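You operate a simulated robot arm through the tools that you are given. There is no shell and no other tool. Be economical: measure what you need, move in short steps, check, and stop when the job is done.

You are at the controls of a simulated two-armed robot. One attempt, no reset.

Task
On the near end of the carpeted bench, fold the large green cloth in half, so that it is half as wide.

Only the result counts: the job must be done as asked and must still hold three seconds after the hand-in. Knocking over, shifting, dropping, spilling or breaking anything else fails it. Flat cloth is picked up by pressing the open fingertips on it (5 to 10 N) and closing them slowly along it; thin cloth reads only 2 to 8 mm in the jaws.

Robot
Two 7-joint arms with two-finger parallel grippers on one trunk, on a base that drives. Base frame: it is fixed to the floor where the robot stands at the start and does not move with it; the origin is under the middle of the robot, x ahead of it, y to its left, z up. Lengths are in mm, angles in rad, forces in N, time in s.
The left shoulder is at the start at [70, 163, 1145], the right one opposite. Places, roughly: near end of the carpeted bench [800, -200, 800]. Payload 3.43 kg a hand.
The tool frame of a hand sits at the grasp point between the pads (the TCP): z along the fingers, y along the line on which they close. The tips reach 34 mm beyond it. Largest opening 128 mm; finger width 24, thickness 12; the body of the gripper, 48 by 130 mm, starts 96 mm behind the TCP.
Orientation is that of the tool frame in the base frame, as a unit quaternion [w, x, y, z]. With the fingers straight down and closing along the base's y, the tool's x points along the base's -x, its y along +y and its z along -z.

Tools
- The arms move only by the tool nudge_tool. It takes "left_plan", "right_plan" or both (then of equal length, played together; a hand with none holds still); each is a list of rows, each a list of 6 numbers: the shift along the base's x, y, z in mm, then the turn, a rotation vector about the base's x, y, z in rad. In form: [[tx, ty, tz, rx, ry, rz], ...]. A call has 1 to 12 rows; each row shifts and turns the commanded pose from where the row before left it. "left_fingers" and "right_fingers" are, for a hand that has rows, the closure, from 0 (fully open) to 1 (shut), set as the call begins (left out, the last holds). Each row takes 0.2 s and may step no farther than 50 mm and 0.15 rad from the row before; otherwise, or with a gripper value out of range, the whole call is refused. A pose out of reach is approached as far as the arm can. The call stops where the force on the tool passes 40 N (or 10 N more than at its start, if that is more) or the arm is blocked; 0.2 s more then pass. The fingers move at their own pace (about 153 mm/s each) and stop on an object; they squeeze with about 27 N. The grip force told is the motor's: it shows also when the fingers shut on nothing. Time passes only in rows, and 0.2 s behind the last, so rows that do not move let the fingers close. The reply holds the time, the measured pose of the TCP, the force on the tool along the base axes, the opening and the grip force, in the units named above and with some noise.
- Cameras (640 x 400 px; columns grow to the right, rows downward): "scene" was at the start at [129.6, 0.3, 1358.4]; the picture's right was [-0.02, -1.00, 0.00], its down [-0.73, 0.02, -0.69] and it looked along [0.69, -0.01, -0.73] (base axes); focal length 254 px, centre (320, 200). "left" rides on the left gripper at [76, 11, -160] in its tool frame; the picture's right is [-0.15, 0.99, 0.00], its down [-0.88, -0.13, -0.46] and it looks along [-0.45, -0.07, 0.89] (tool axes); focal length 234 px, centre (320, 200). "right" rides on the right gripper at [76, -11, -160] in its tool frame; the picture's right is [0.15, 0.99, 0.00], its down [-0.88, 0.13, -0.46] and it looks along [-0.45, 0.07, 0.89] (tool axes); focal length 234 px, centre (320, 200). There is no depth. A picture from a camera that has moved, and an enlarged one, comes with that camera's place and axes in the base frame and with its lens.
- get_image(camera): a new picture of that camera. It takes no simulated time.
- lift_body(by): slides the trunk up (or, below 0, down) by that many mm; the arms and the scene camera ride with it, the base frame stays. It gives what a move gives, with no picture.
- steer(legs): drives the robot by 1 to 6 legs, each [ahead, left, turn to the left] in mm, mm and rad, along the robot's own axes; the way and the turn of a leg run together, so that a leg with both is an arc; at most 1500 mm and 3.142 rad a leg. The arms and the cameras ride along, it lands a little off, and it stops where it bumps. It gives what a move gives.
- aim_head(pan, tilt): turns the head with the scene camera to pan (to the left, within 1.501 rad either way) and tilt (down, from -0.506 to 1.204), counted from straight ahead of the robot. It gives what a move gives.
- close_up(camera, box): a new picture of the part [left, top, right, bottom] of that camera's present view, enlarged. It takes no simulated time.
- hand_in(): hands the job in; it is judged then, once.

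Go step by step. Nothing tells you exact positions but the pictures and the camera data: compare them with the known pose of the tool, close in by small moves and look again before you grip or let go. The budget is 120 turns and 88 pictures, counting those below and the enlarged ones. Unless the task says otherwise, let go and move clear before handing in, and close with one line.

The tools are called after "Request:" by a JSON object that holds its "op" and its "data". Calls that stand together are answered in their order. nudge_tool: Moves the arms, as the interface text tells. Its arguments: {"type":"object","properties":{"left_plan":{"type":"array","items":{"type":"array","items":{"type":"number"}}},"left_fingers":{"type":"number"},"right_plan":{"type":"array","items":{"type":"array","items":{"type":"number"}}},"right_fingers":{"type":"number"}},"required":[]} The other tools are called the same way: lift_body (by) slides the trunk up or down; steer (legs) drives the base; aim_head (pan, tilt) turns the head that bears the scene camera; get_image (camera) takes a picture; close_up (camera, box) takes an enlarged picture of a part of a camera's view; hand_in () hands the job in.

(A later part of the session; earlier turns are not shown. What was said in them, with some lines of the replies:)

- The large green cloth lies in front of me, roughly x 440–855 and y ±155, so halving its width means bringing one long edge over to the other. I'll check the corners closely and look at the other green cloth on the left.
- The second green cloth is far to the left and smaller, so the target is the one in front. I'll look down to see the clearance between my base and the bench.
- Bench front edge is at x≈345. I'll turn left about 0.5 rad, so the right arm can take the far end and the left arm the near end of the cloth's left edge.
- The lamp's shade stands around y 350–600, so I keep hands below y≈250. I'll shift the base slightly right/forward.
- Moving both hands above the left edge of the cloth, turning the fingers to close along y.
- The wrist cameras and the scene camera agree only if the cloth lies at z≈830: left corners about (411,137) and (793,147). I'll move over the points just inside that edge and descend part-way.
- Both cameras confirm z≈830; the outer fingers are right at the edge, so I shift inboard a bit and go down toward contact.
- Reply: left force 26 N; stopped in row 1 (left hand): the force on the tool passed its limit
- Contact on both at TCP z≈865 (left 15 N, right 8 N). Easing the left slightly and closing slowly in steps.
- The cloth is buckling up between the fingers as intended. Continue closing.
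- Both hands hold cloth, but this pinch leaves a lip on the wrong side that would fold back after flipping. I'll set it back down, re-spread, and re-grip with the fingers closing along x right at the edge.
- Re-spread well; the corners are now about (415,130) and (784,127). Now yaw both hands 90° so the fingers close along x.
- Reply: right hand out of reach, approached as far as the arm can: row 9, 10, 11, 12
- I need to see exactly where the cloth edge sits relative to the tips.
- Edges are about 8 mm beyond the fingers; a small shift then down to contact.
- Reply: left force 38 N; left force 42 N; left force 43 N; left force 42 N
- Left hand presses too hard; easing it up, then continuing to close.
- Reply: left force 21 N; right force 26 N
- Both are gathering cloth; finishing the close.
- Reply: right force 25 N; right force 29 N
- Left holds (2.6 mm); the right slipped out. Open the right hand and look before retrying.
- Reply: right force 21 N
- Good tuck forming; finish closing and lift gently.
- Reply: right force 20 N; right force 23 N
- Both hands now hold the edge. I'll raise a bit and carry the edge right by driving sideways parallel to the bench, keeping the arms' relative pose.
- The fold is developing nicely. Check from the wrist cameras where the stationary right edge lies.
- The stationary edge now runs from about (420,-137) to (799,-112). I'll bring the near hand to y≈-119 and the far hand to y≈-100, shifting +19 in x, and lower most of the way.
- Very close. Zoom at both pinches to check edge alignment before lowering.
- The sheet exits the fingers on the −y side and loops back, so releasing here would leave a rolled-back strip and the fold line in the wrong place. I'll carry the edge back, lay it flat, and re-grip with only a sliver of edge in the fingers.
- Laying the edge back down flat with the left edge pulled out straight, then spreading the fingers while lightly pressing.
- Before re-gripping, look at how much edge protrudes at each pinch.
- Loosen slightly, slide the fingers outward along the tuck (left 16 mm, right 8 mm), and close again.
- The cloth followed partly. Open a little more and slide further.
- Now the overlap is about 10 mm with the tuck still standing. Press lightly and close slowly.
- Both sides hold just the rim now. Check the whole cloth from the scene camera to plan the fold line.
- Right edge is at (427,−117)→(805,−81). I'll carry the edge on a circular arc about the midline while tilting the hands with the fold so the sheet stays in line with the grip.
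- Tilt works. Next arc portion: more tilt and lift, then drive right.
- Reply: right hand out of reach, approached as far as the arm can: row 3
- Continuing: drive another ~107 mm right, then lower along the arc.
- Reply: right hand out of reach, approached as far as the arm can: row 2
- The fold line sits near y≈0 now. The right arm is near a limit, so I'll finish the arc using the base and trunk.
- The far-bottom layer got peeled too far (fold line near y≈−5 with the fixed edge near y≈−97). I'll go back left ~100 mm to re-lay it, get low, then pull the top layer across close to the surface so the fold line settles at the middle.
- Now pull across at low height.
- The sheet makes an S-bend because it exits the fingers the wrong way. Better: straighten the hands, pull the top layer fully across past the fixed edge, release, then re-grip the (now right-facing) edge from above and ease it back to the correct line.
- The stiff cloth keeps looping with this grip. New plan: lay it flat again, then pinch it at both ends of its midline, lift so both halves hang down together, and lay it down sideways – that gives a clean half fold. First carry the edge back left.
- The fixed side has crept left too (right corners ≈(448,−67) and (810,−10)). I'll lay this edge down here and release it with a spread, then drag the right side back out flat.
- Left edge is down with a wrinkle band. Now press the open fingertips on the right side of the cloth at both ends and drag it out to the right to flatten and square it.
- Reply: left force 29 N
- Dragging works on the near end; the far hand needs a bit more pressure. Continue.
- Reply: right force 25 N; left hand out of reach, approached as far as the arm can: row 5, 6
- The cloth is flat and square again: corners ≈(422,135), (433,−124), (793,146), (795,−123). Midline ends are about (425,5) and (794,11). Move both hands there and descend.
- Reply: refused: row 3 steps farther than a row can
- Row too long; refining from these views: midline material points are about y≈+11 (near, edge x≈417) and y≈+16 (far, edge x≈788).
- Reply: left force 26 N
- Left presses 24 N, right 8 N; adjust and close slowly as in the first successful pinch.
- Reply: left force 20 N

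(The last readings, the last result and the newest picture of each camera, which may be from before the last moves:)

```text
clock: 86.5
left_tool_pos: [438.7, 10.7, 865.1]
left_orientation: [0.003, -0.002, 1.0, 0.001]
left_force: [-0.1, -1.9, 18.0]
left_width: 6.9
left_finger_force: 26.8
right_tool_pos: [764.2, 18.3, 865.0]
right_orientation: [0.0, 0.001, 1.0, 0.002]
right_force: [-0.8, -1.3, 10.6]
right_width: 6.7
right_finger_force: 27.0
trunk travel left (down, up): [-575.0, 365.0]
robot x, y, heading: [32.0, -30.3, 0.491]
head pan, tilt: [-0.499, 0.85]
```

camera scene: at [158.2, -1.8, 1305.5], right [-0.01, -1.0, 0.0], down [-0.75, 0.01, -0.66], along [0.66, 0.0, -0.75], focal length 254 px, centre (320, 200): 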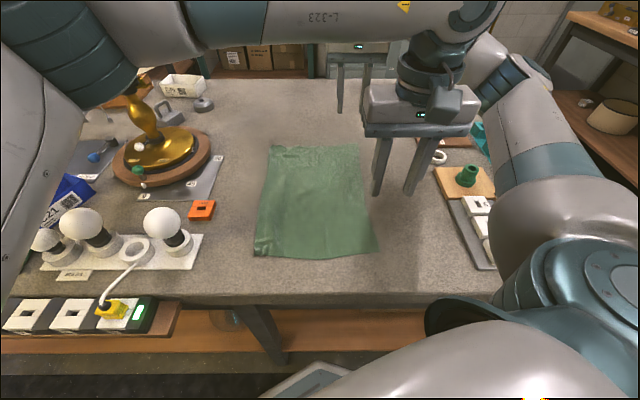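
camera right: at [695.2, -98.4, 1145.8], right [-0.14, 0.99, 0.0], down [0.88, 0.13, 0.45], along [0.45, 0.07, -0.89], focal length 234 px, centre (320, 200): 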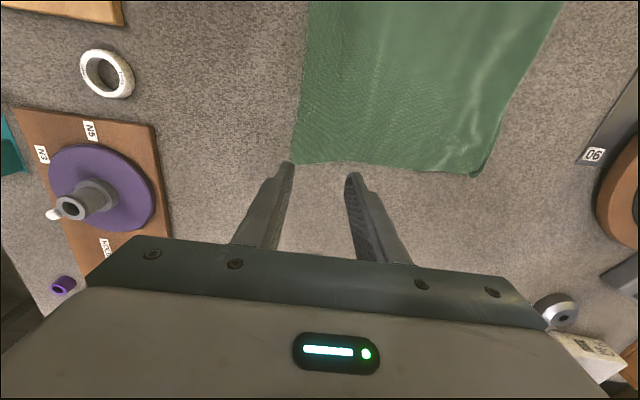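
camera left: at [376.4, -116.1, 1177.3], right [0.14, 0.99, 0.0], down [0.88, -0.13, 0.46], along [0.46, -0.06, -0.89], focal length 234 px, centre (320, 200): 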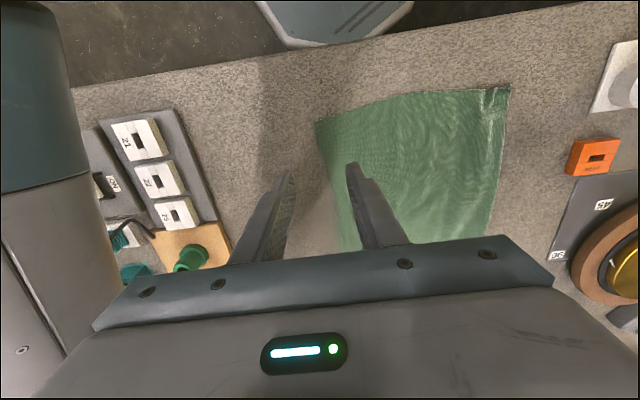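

Both read ~7 mm – solid pinches. Lift straight up until the halves hang.

Request:
{"op": "nudge_tool", "data": {"left_plan": [[0, 0, 10, 0, 0, 0], [0, 0, 15, 0, 0, 0], [0, 0, 20, 0, 0, 0], [0, 0, 20, 0, 0, 0], [0, 0, 20, 0, 0, 0], [0, 0, 20, 0, 0, 0], [0, 0, 20, 0, 0, 0], [0, 0, 20, 0, 0, 0], [0, 0, 15, 0, 0, 0]], "right_plan": [[0, 0, 10, 0, 0, 0], [0, 0, 15, 0, 0, 0], [0, 0, 20, 0, 0, 0], [0, 0, 20, 0, 0, 0], [0, 0, 20, 0, 0, 0], [0, 0, 20, 0, 0, 0], [0, 0, 20, 0, 0, 0], [0, 0, 20, 0, 0, 0], [0, 0, 15, 0, 0, 0]]}}

Request:
{"op": "get_image", "data": {"camera": "scene"}}

```text
clock: 88.5
left_tool_pos: [442.3, 7.9, 1024.8]
left_orientation: [0.002, -0.001, 1.0, 0.001]
left_force: [0.3, -0.4, -1.2]
left_width: 6.8
left_finger_force: 27.6
right_tool_pos: [762.3, 15.3, 1024.4]
right_orientation: [-0.001, 0.001, 1.0, 0.002]
right_force: [0.2, 0.9, -1.5]
right_width: 6.5
right_finger_force: 26.8
trunk travel left (down, up): [-575.0, 365.0]
robot x, y, heading: [36.1, -29.7, 0.493]
head pan, tilt: [-0.499, 0.85]
```

```text
11 pictures are left
camera scene: at [157.4, -1.4, 1305.5], right [-0.01, -1.0, 0.0], down [-0.75, 0.01, -0.66], along [0.66, 0.0, -0.75], focal length 254 px, centre (320, 200)
```

scene: 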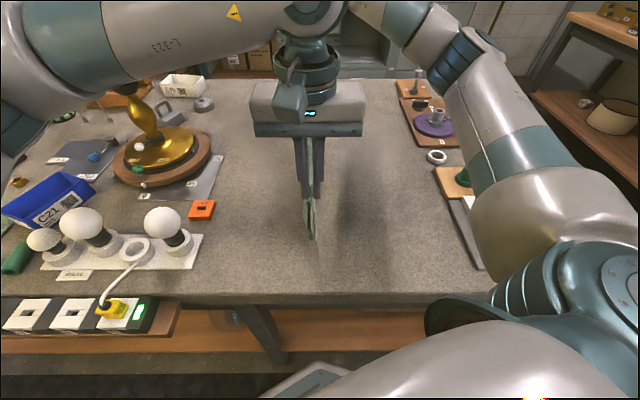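

The cloth hangs exactly doubled over the pinch line. Now lay it down: lower until the edges touch, while moving the crease to the right so both halves trail to the left.

Request:
{"op": "nudge_tool", "data": {"left_plan": [[-1, 0, 0, 0.1, 0, 0], [-1, 0, 0, 0.1, 0, 0], [-1, 0, 0, 0.1, 0, 0]], "right_plan": [[1, 0, 0, 0.1, 0, 0], [1, 0, 0, 0.1, 0, 0], [1, 0, 0, 0.1, 0, 0]]}}

Request:
{"op": "lift_body", "data": {"by": -42}}

Request:
{"op": "steer", "data": {"legs": [[-19, -35, 0]]}}

Request:
{"op": "lift_body", "data": {"by": -20}}

Request:
{"op": "get_image", "data": {"camera": "scene"}}

```text
clock: 89.3
left_tool_pos: [436.9, 8.2, 1025.2]
left_orientation: [0.003, -0.002, 0.988, 0.153]
left_force: [1.0, -0.3, 0.3]
left_width: 6.4
left_finger_force: 27.2
right_tool_pos: [768.0, 15.8, 1022.9]
right_orientation: [-0.001, 0.001, 0.988, 0.153]
right_force: [-1.7, -0.4, -0.2]
right_width: 2.4
right_finger_force: 26.7
trunk travel left (down, up): [-575.0, 365.0]
robot x, y, heading: [40.2, -24.9, 0.494]
head pan, tilt: [-0.499, 0.85]
```

```text
clock: 90.2
left_tool_pos: [438.0, 9.5, 983.9]
left_orientation: [0.003, -0.001, 0.989, 0.15]
left_force: [0.3, 0.0, 0.4]
left_width: 6.8
left_finger_force: 27.0
right_tool_pos: [767.6, 16.9, 981.8]
right_orientation: [0.0, 0.001, 0.988, 0.151]
right_force: [-1.5, 0.0, -0.9]
right_width: 2.0
right_finger_force: 27.2
trunk travel left (down, up): [-533.0, 407.0]
robot x, y, heading: [35.8, -22.3, 0.488]
head pan, tilt: [-0.499, 0.85]
```

```text
clock: 91.1
left_tool_pos: [437.0, -29.4, 983.8]
left_orientation: [0.003, -0.002, 0.989, 0.151]
left_force: [0.9, 0.7, 0.1]
left_width: 6.3
left_finger_force: 27.1
right_tool_pos: [766.8, -23.1, 981.9]
right_orientation: [-0.002, 0.001, 0.988, 0.152]
right_force: [-0.9, 0.0, 0.1]
right_width: 2.2
right_finger_force: 27.5
trunk travel left (down, up): [-533.0, 407.0]
robot x, y, heading: [35.8, -64.1, 0.494]
head pan, tilt: [-0.499, 0.85]
```

```text
clock: 91.8
left_tool_pos: [438.1, -29.0, 963.3]
left_orientation: [0.004, -0.002, 0.989, 0.151]
left_force: [1.4, 0.3, -0.4]
left_width: 6.4
left_finger_force: 27.9
right_tool_pos: [766.2, -23.3, 962.1]
right_orientation: [-0.001, 0.002, 0.989, 0.151]
right_force: [-1.0, -0.8, -0.2]
right_width: 2.4
right_finger_force: 27.6
trunk travel left (down, up): [-513.0, 427.0]
robot x, y, heading: [32.7, -64.2, 0.496]
head pan, tilt: [-0.499, 0.85]
```

```text
10 pictures are left
camera scene: at [157.3, -40.4, 1243.6], right [-0.01, -1.0, 0.0], down [-0.75, 0.01, -0.66], along [0.66, 0.0, -0.75], focal length 254 px, centre (320, 200)
```

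scene: 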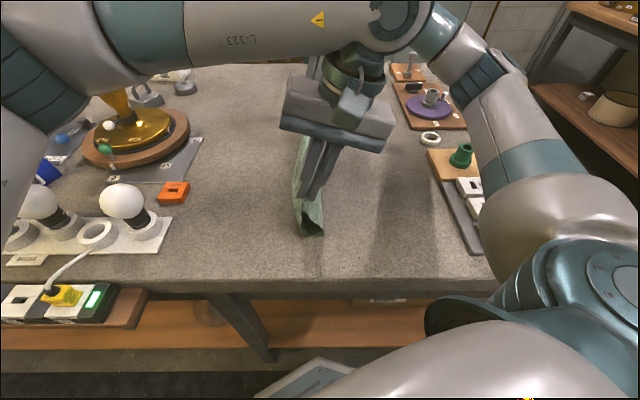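

The right half's edge is splaying to the right; raise slightly so edges just brush the surface, drag right so both trail left, then lower further.

Request:
{"op": "lift_body", "data": {"by": 18}}

Request:
{"op": "steer", "data": {"legs": [[-24, -44, 0]]}}

Request:
{"op": "lift_body", "data": {"by": -14}}

Request:
{"op": "steer", "data": {"legs": [[-19, -35, 0]]}}

Request:
{"op": "get_image", "data": {"camera": "scene"}}

```text
clock: 92.4
left_tool_pos: [437.3, -29.1, 981.2]
left_orientation: [0.003, -0.001, 0.989, 0.15]
left_force: [1.4, -0.3, 0.2]
left_width: 6.4
left_finger_force: 27.2
right_tool_pos: [765.9, -22.9, 979.8]
right_orientation: [-0.002, 0.001, 0.989, 0.15]
right_force: [-1.5, -0.4, 0.3]
right_width: 2.5
right_finger_force: 26.4
trunk travel left (down, up): [-531.0, 409.0]
robot x, y, heading: [36.0, -60.9, 0.488]
head pan, tilt: [-0.499, 0.85]
```

```text
clock: 93.3
left_tool_pos: [436.3, -77.2, 981.5]
left_orientation: [0.003, -0.001, 0.989, 0.15]
left_force: [0.9, -0.9, -1.2]
left_width: 6.5
left_finger_force: 27.2
right_tool_pos: [767.0, -72.4, 979.7]
right_orientation: [-0.001, 0.001, 0.988, 0.151]
right_force: [-0.7, -0.3, -0.2]
right_width: 2.4
right_finger_force: 27.2
trunk travel left (down, up): [-531.0, 409.0]
robot x, y, heading: [39.3, -114.3, 0.492]
head pan, tilt: [-0.499, 0.85]
```

```text
clock: 93.9
left_tool_pos: [437.6, -76.7, 967.9]
left_orientation: [0.002, 0.0, 0.989, 0.151]
left_force: [1.1, -0.7, 1.2]
left_width: 6.5
left_finger_force: 27.0
right_tool_pos: [766.2, -71.1, 965.7]
right_orientation: [0.0, 0.001, 0.989, 0.151]
right_force: [-1.0, -0.4, -0.2]
right_width: 2.4
right_finger_force: 27.4
trunk travel left (down, up): [-517.0, 423.0]
robot x, y, heading: [32.3, -112.6, 0.492]
head pan, tilt: [-0.499, 0.85]
```

```text
clock: 94.8
left_tool_pos: [437.5, -115.6, 967.0]
left_orientation: [0.002, -0.001, 0.989, 0.15]
left_force: [1.0, -0.1, 0.2]
left_width: 6.8
left_finger_force: 27.5
right_tool_pos: [767.4, -110.3, 965.8]
right_orientation: [-0.001, 0.001, 0.989, 0.151]
right_force: [-1.4, -0.6, 0.5]
right_width: 2.5
right_finger_force: 27.1
trunk travel left (down, up): [-517.0, 423.0]
robot x, y, heading: [36.3, -155.5, 0.494]
head pan, tilt: [-0.499, 0.85]
```

```text
9 pictures are left
camera scene: at [157.0, -128.1, 1247.5], right [-0.01, -1.0, 0.0], down [-0.75, 0.01, -0.66], along [0.66, 0.0, -0.75], focal length 254 px, centre (320, 200)
```

scene: 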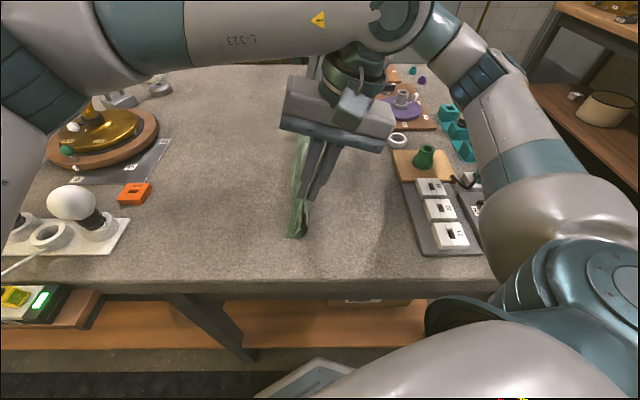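

Both layers now trail left. Continue lowering while moving right.

Request:
{"op": "lift_body", "data": {"by": -15}}

Request:
{"op": "steer", "data": {"legs": [[-14, -26, 0]]}}

Request:
{"op": "lift_body", "data": {"by": -25}}

Request:
{"op": "steer", "data": {"legs": [[-12, -22, 0]]}}

Request:
{"op": "get_image", "data": {"camera": "scene"}}

```text
clock: 95.5
left_tool_pos: [436.4, -117.4, 951.8]
left_orientation: [0.002, -0.001, 0.989, 0.15]
left_force: [1.5, 0.4, -0.2]
left_width: 6.3
left_finger_force: 26.9
right_tool_pos: [766.3, -111.4, 951.6]
right_orientation: [0.0, 0.002, 0.989, 0.15]
right_force: [-1.1, -0.7, -1.0]
right_width: 2.3
right_finger_force: 27.0
trunk travel left (down, up): [-502.0, 438.0]
robot x, y, heading: [34.6, -153.0, 0.494]
head pan, tilt: [-0.499, 0.85]
```

```text
clock: 96.3
left_tool_pos: [436.2, -144.8, 952.2]
left_orientation: [0.003, -0.002, 0.989, 0.15]
left_force: [0.7, 0.5, -0.1]
left_width: 6.6
left_finger_force: 27.2
right_tool_pos: [767.4, -139.1, 949.8]
right_orientation: [-0.001, 0.001, 0.988, 0.152]
right_force: [-0.4, -0.8, -0.7]
right_width: 2.4
right_finger_force: 27.2
trunk travel left (down, up): [-502.0, 438.0]
robot x, y, heading: [34.3, -179.2, 0.488]
head pan, tilt: [-0.499, 0.85]
```

```text
clock: 97.0
left_tool_pos: [435.2, -144.8, 927.8]
left_orientation: [0.003, -0.002, 0.989, 0.151]
left_force: [1.3, 0.1, 0.4]
left_width: 6.4
left_finger_force: 27.3
right_tool_pos: [767.1, -137.9, 925.6]
right_orientation: [-0.001, 0.001, 0.989, 0.151]
right_force: [-1.5, -0.4, -0.4]
right_width: 2.3
right_finger_force: 27.2
trunk travel left (down, up): [-477.0, 463.0]
robot x, y, heading: [33.6, -180.7, 0.493]
head pan, tilt: [-0.499, 0.85]
```

```text
clock: 97.8
left_tool_pos: [436.1, -170.0, 927.6]
left_orientation: [0.002, -0.001, 0.989, 0.15]
left_force: [1.0, 0.5, -0.1]
left_width: 6.6
left_finger_force: 27.1
right_tool_pos: [766.3, -161.8, 925.8]
right_orientation: [-0.002, 0.0, 0.989, 0.151]
right_force: [-0.4, -0.9, 0.4]
right_width: 2.2
right_finger_force: 27.4
trunk travel left (down, up): [-477.0, 463.0]
robot x, y, heading: [34.3, -206.0, 0.494]
head pan, tilt: [-0.499, 0.85]
```

```text
8 pictures are left
camera scene: at [156.9, -181.1, 1207.5], right [-0.01, -1.0, 0.0], down [-0.75, 0.0, -0.66], along [0.66, 0.0, -0.75], focal length 254 px, centre (320, 200)
```

scene: 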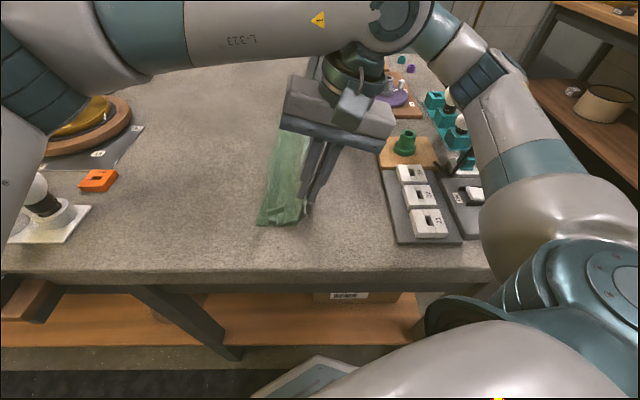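

Laying down nicely. Finish lowering with a little more rightward pull.

Request:
{"op": "lift_body", "data": {"by": -28}}

Request:
{"op": "steer", "data": {"legs": [[-12, -22, 0]]}}

Request:
{"op": "lift_body", "data": {"by": -20}}

Request:
{"op": "steer", "data": {"legs": [[-7, -13, 0]]}}

Request:
{"op": "get_image", "data": {"camera": "scene"}}

```text
clock: 98.5
left_tool_pos: [434.9, -167.2, 900.7]
left_orientation: [0.003, -0.002, 0.989, 0.15]
left_force: [1.3, -0.3, -0.4]
left_width: 6.5
left_finger_force: 26.9
right_tool_pos: [763.5, -159.2, 899.5]
right_orientation: [-0.001, -0.001, 0.989, 0.149]
right_force: [-0.6, 0.4, 0.0]
right_width: 2.3
right_finger_force: 27.0
trunk travel left (down, up): [-449.0, 491.0]
robot x, y, heading: [36.1, -207.4, 0.496]
head pan, tilt: [-0.499, 0.85]
```

```text
clock: 99.3
left_tool_pos: [435.6, -195.0, 899.6]
left_orientation: [0.004, -0.003, 0.989, 0.151]
left_force: [0.1, 0.6, 0.0]
left_width: 6.4
left_finger_force: 26.6
right_tool_pos: [765.7, -187.9, 899.1]
right_orientation: [0.0, 0.0, 0.989, 0.151]
right_force: [-0.4, 0.5, -0.4]
right_width: 2.2
right_finger_force: 27.1
trunk travel left (down, up): [-449.0, 491.0]
robot x, y, heading: [32.2, -231.8, 0.495]
head pan, tilt: [-0.499, 0.85]
```

```text
clock: 100.0
left_tool_pos: [431.8, -195.0, 883.5]
left_orientation: [0.006, -0.001, 0.989, 0.15]
left_force: [1.1, -0.1, 0.5]
left_width: 6.4
left_finger_force: 27.2
right_tool_pos: [761.4, -190.4, 885.8]
right_orientation: [0.005, 0.0, 0.988, 0.151]
right_force: [-2.0, -0.1, 0.5]
right_width: 2.3
right_finger_force: 27.2
trunk travel left (down, up): [-429.0, 511.0]
robot x, y, heading: [36.1, -232.5, 0.49]
head pan, tilt: [-0.499, 0.85]
```

```text
clock: 100.8
left_tool_pos: [431.8, -210.8, 882.1]
left_orientation: [0.005, -0.002, 0.989, 0.15]
left_force: [1.6, -0.2, -0.4]
left_width: 6.5
left_finger_force: 27.1
right_tool_pos: [763.2, -203.9, 881.6]
right_orientation: [0.002, 0.0, 0.988, 0.152]
right_force: [-1.6, 0.6, -0.3]
right_width: 2.6
right_finger_force: 27.2
trunk travel left (down, up): [-429.0, 511.0]
robot x, y, heading: [38.9, -245.8, 0.49]
head pan, tilt: [-0.499, 0.85]
```

```text
7 pictures are left
camera scene: at [151.1, -221.7, 1160.0], right [-0.01, -1.0, 0.0], down [-0.75, 0.01, -0.66], along [0.66, 0.0, -0.75], focal length 254 px, centre (320, 200)
```

scene: 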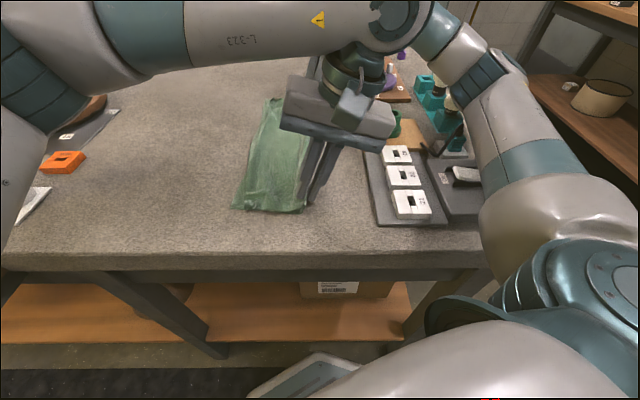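

Trunk seems to have met some resistance, so I'll raise it 20 mm and do the last lowering with the arms, then open the fingers slowly.

Request:
{"op": "lift_body", "data": {"by": 20}}

Request:
{"op": "nudge_tool", "data": {"left_plan": [[0, 0, -8, 0, 0, 0], [0, -3, -8, 0, 0, 0], [0, -3, -8, 0, 0, 0], [0, 0, 0, 0, 0, 0]], "right_plan": [[0, 0, -8, 0, 0, 0], [0, -3, -8, 0, 0, 0], [0, -3, -8, 0, 0, 0], [0, 0, 0, 0, 0, 0]]}}

```text
clock: 101.5
left_tool_pos: [435.9, -209.6, 900.1]
left_orientation: [0.003, -0.001, 0.989, 0.151]
left_force: [0.6, -0.1, -0.6]
left_width: 6.6
left_finger_force: 26.6
right_tool_pos: [766.6, -203.4, 897.3]
right_orientation: [0.0, 0.001, 0.989, 0.15]
right_force: [-0.5, 0.8, 0.5]
right_width: 2.3
right_finger_force: 26.9
trunk travel left (down, up): [-449.0, 491.0]
robot x, y, heading: [34.4, -246.3, 0.498]
head pan, tilt: [-0.499, 0.85]
```

```text
clock: 102.5
left_tool_pos: [435.5, -216.0, 875.4]
left_orientation: [0.003, -0.001, 0.989, 0.15]
left_force: [1.4, -1.0, -0.4]
left_width: 6.5
left_finger_force: 26.7
right_tool_pos: [766.1, -209.6, 876.1]
right_orientation: [-0.001, 0.001, 0.989, 0.151]
right_force: [-1.3, -0.1, 0.5]
right_width: 2.3
right_finger_force: 27.1
trunk travel left (down, up): [-449.0, 491.0]
robot x, y, heading: [34.3, -248.8, 0.493]
head pan, tilt: [-0.499, 0.85]
```

Request:
{"op": "nudge_tool", "data": {"left_plan": [[0, 0, -4, 0, 0, 0], [0, 0, 0, 0, 0, 0]], "right_plan": [[0, 0, -4, 0, 0, 0], [0, 0, 0, 0, 0, 0]]}}

Request:
{"op": "nudge_tool", "data": {"left_plan": [[0, 0, 0, 0, 0, 0], [0, 0, 0, 0, 0, 0]], "right_plan": [[0, 0, 0, 0, 0, 0], [0, 0, 0, 0, 0, 0]], "left_fingers": 0.88, "right_fingers": 0.88}}

Request:
{"op": "nudge_tool", "data": {"left_plan": [[0, 0, 0, 0, 0, 0], [0, 0, 0, 0, 0, 0]], "right_plan": [[0, 0, 0, 0, 0, 0], [0, 0, 0, 0, 0, 0]], "left_fingers": 0.7, "right_fingers": 0.7}}

Request:
{"op": "nudge_tool", "data": {"left_plan": [[0, -2, 8, 0, 0, 0], [0, -5, 15, 0, 0, 0], [0, -10, 30, 0, 0, 0], [0, 0, 40, 0, 0, 0], [0, 0, 40, 0, 0, 0]], "right_plan": [[0, -2, 8, 0, 0, 0], [0, -5, 15, 0, 0, 0], [0, -10, 30, 0, 0, 0], [0, 0, 40, 0, 0, 0], [0, 0, 40, 0, 0, 0]]}}

Request:
{"op": "get_image", "data": {"camera": "left"}}

```text
clock: 103.1
left_tool_pos: [434.4, -215.7, 871.7]
left_orientation: [0.004, -0.001, 0.989, 0.15]
left_force: [0.7, 0.8, 0.4]
left_width: 6.5
left_finger_force: 26.2
right_tool_pos: [764.7, -209.8, 872.5]
right_orientation: [0.0, 0.002, 0.989, 0.151]
right_force: [-1.2, -0.4, 0.0]
right_width: 2.5
right_finger_force: 26.8
trunk travel left (down, up): [-449.0, 491.0]
robot x, y, heading: [33.2, -244.8, 0.491]
head pan, tilt: [-0.499, 0.85]
```

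```text
clock: 103.7
left_tool_pos: [433.9, -216.9, 871.5]
left_orientation: [0.003, 0.001, 0.989, 0.15]
left_force: [0.3, -0.5, 0.7]
left_width: 15.4
left_finger_force: 0.0
right_tool_pos: [764.1, -211.7, 872.7]
right_orientation: [0.0, 0.002, 0.989, 0.151]
right_force: [-0.1, 0.5, 0.5]
right_width: 15.2
right_finger_force: 0.1
trunk travel left (down, up): [-449.0, 491.0]
robot x, y, heading: [36.8, -242.6, 0.49]
head pan, tilt: [-0.499, 0.85]
```

```text
clock: 104.3
left_tool_pos: [435.6, -216.8, 871.7]
left_orientation: [0.003, -0.001, 0.989, 0.151]
left_force: [0.0, -0.1, 2.3]
left_width: 38.1
left_finger_force: 0.0
right_tool_pos: [764.1, -210.1, 873.2]
right_orientation: [0.0, 0.001, 0.989, 0.151]
right_force: [-0.6, 0.3, -0.2]
right_width: 38.6
right_finger_force: 0.1
trunk travel left (down, up): [-449.0, 491.0]
robot x, y, heading: [34.3, -247.8, 0.492]
head pan, tilt: [-0.499, 0.85]
```

```text
clock: 105.5
left_tool_pos: [435.9, -236.4, 1008.7]
left_orientation: [0.004, -0.001, 0.989, 0.15]
left_force: [-0.5, -0.2, 0.3]
left_width: 38.4
left_finger_force: 0.1
right_tool_pos: [766.4, -228.1, 1003.3]
right_orientation: [0.0, 0.001, 0.989, 0.151]
right_force: [0.4, 0.1, 0.5]
right_width: 38.0
right_finger_force: 0.0
trunk travel left (down, up): [-449.0, 491.0]
robot x, y, heading: [34.7, -250.8, 0.493]
head pan, tilt: [-0.499, 0.85]
```

```text
6 pictures are left
camera left: at [359.3, -273.7, 1165.5], right [0.14, 0.94, 0.3], down [0.88, -0.26, 0.4], along [0.46, 0.2, -0.87], focal length 234 px, centre (320, 200)
```

left: 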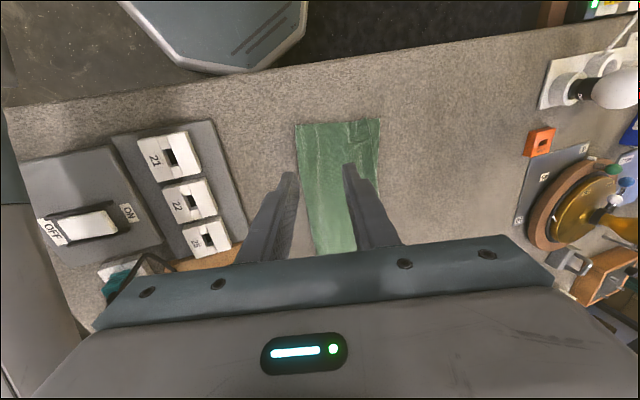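

The cloth is released, folded to ≈128 mm wide (y −211…−83). Move the hands clear and inspect.

Request:
{"op": "nudge_tool", "data": {"left_plan": [[0, 0, 40, -0.1, 0, 0], [0, 0, 30, -0.1, 0, 0], [0, 0, 0, -0.1, 0, 0]], "right_plan": [[0, 0, 40, -0.1, 0, 0], [0, 0, 30, -0.1, 0, 0], [0, 0, 0, -0.1, 0, 0]]}}

Request:
{"op": "steer", "data": {"legs": [[80, 150, 0]]}}

Request:
{"op": "get_image", "data": {"camera": "scene"}}

```text
clock: 106.3
left_tool_pos: [436.0, -232.3, 1077.4]
left_orientation: [0.001, -0.001, 1.0, 0.0]
left_force: [0.1, 1.0, 0.2]
left_width: 38.5
left_finger_force: 0.1
right_tool_pos: [768.7, -224.2, 1070.9]
right_orientation: [-0.001, 0.002, 1.0, 0.001]
right_force: [0.1, -0.1, -0.6]
right_width: 38.2
right_finger_force: 0.1
trunk travel left (down, up): [-449.0, 491.0]
robot x, y, heading: [38.5, -249.0, 0.495]
head pan, tilt: [-0.499, 0.85]
```

```text
clock: 107.7
left_tool_pos: [434.5, -61.9, 1076.7]
left_orientation: [0.002, 0.0, 1.0, 0.001]
left_force: [-0.1, -0.5, -0.5]
left_width: 38.5
left_finger_force: 0.1
right_tool_pos: [766.3, -54.1, 1070.8]
right_orientation: [0.0, 0.003, 1.0, 0.001]
right_force: [0.0, 0.0, 0.1]
right_width: 38.3
right_finger_force: 0.0
trunk travel left (down, up): [-449.0, 491.0]
robot x, y, heading: [33.6, -75.0, 0.49]
head pan, tilt: [-0.499, 0.85]
```

```text
5 pictures are left
camera scene: at [155.1, -48.1, 1179.5], right [-0.01, -1.0, 0.0], down [-0.75, 0.01, -0.66], along [0.66, -0.01, -0.75], focal length 254 px, centre (320, 200)
```

scene: 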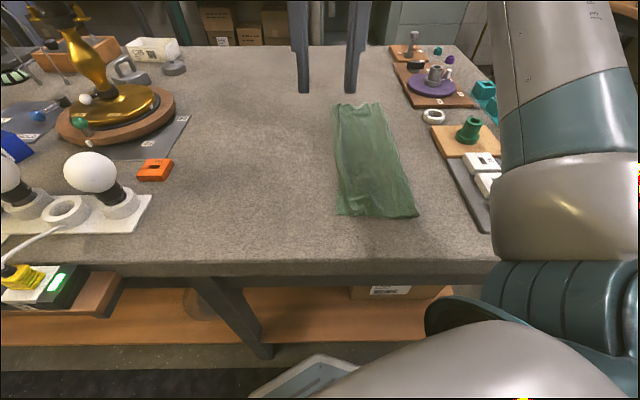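

Request:
{"op": "close_up", "data": {"camera": "scene", "box": [310, 90, 440, 230]}}

```text
2.86 times, centred on (375, 160) of scene
camera zoom: at [155.1, -48.1, 1179.5], right [-0.01, -1.0, 0.0], down [-0.75, 0.01, -0.66], along [0.66, -0.01, -0.75], focal length 727 px, centre (163, 314)
```

zoom: 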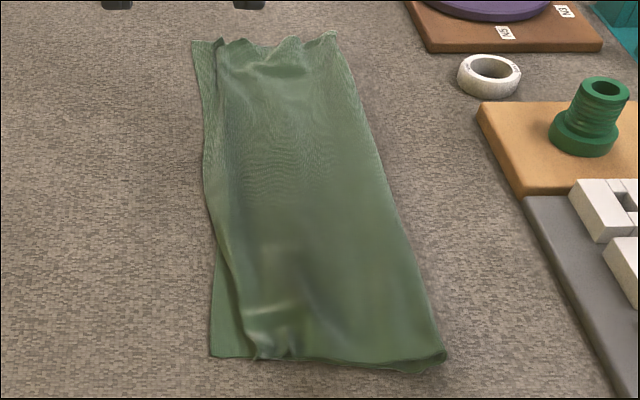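

The cloth lies doubled over along its midline, about half as wide, with the two long edges together within roughly 25 mm at worst. Everything else in view looks undisturbed and both hands are clear, so I'm handing in.

Request:
{"op": "hand_in", "data": {}}

```text
The job is handed in.
```

I folded the large green cloth in half along its midline. It's now about 128 mm wide where I measured it, down from about 280 mm. The long edges line up in the middle but are up to about 25 mm apart at the ends, with a slight ridge in the top layer. It also lies 100–150 mm to the right of where it started. In the last picture nothing else looked moved, and both hands were clear when I handed in.
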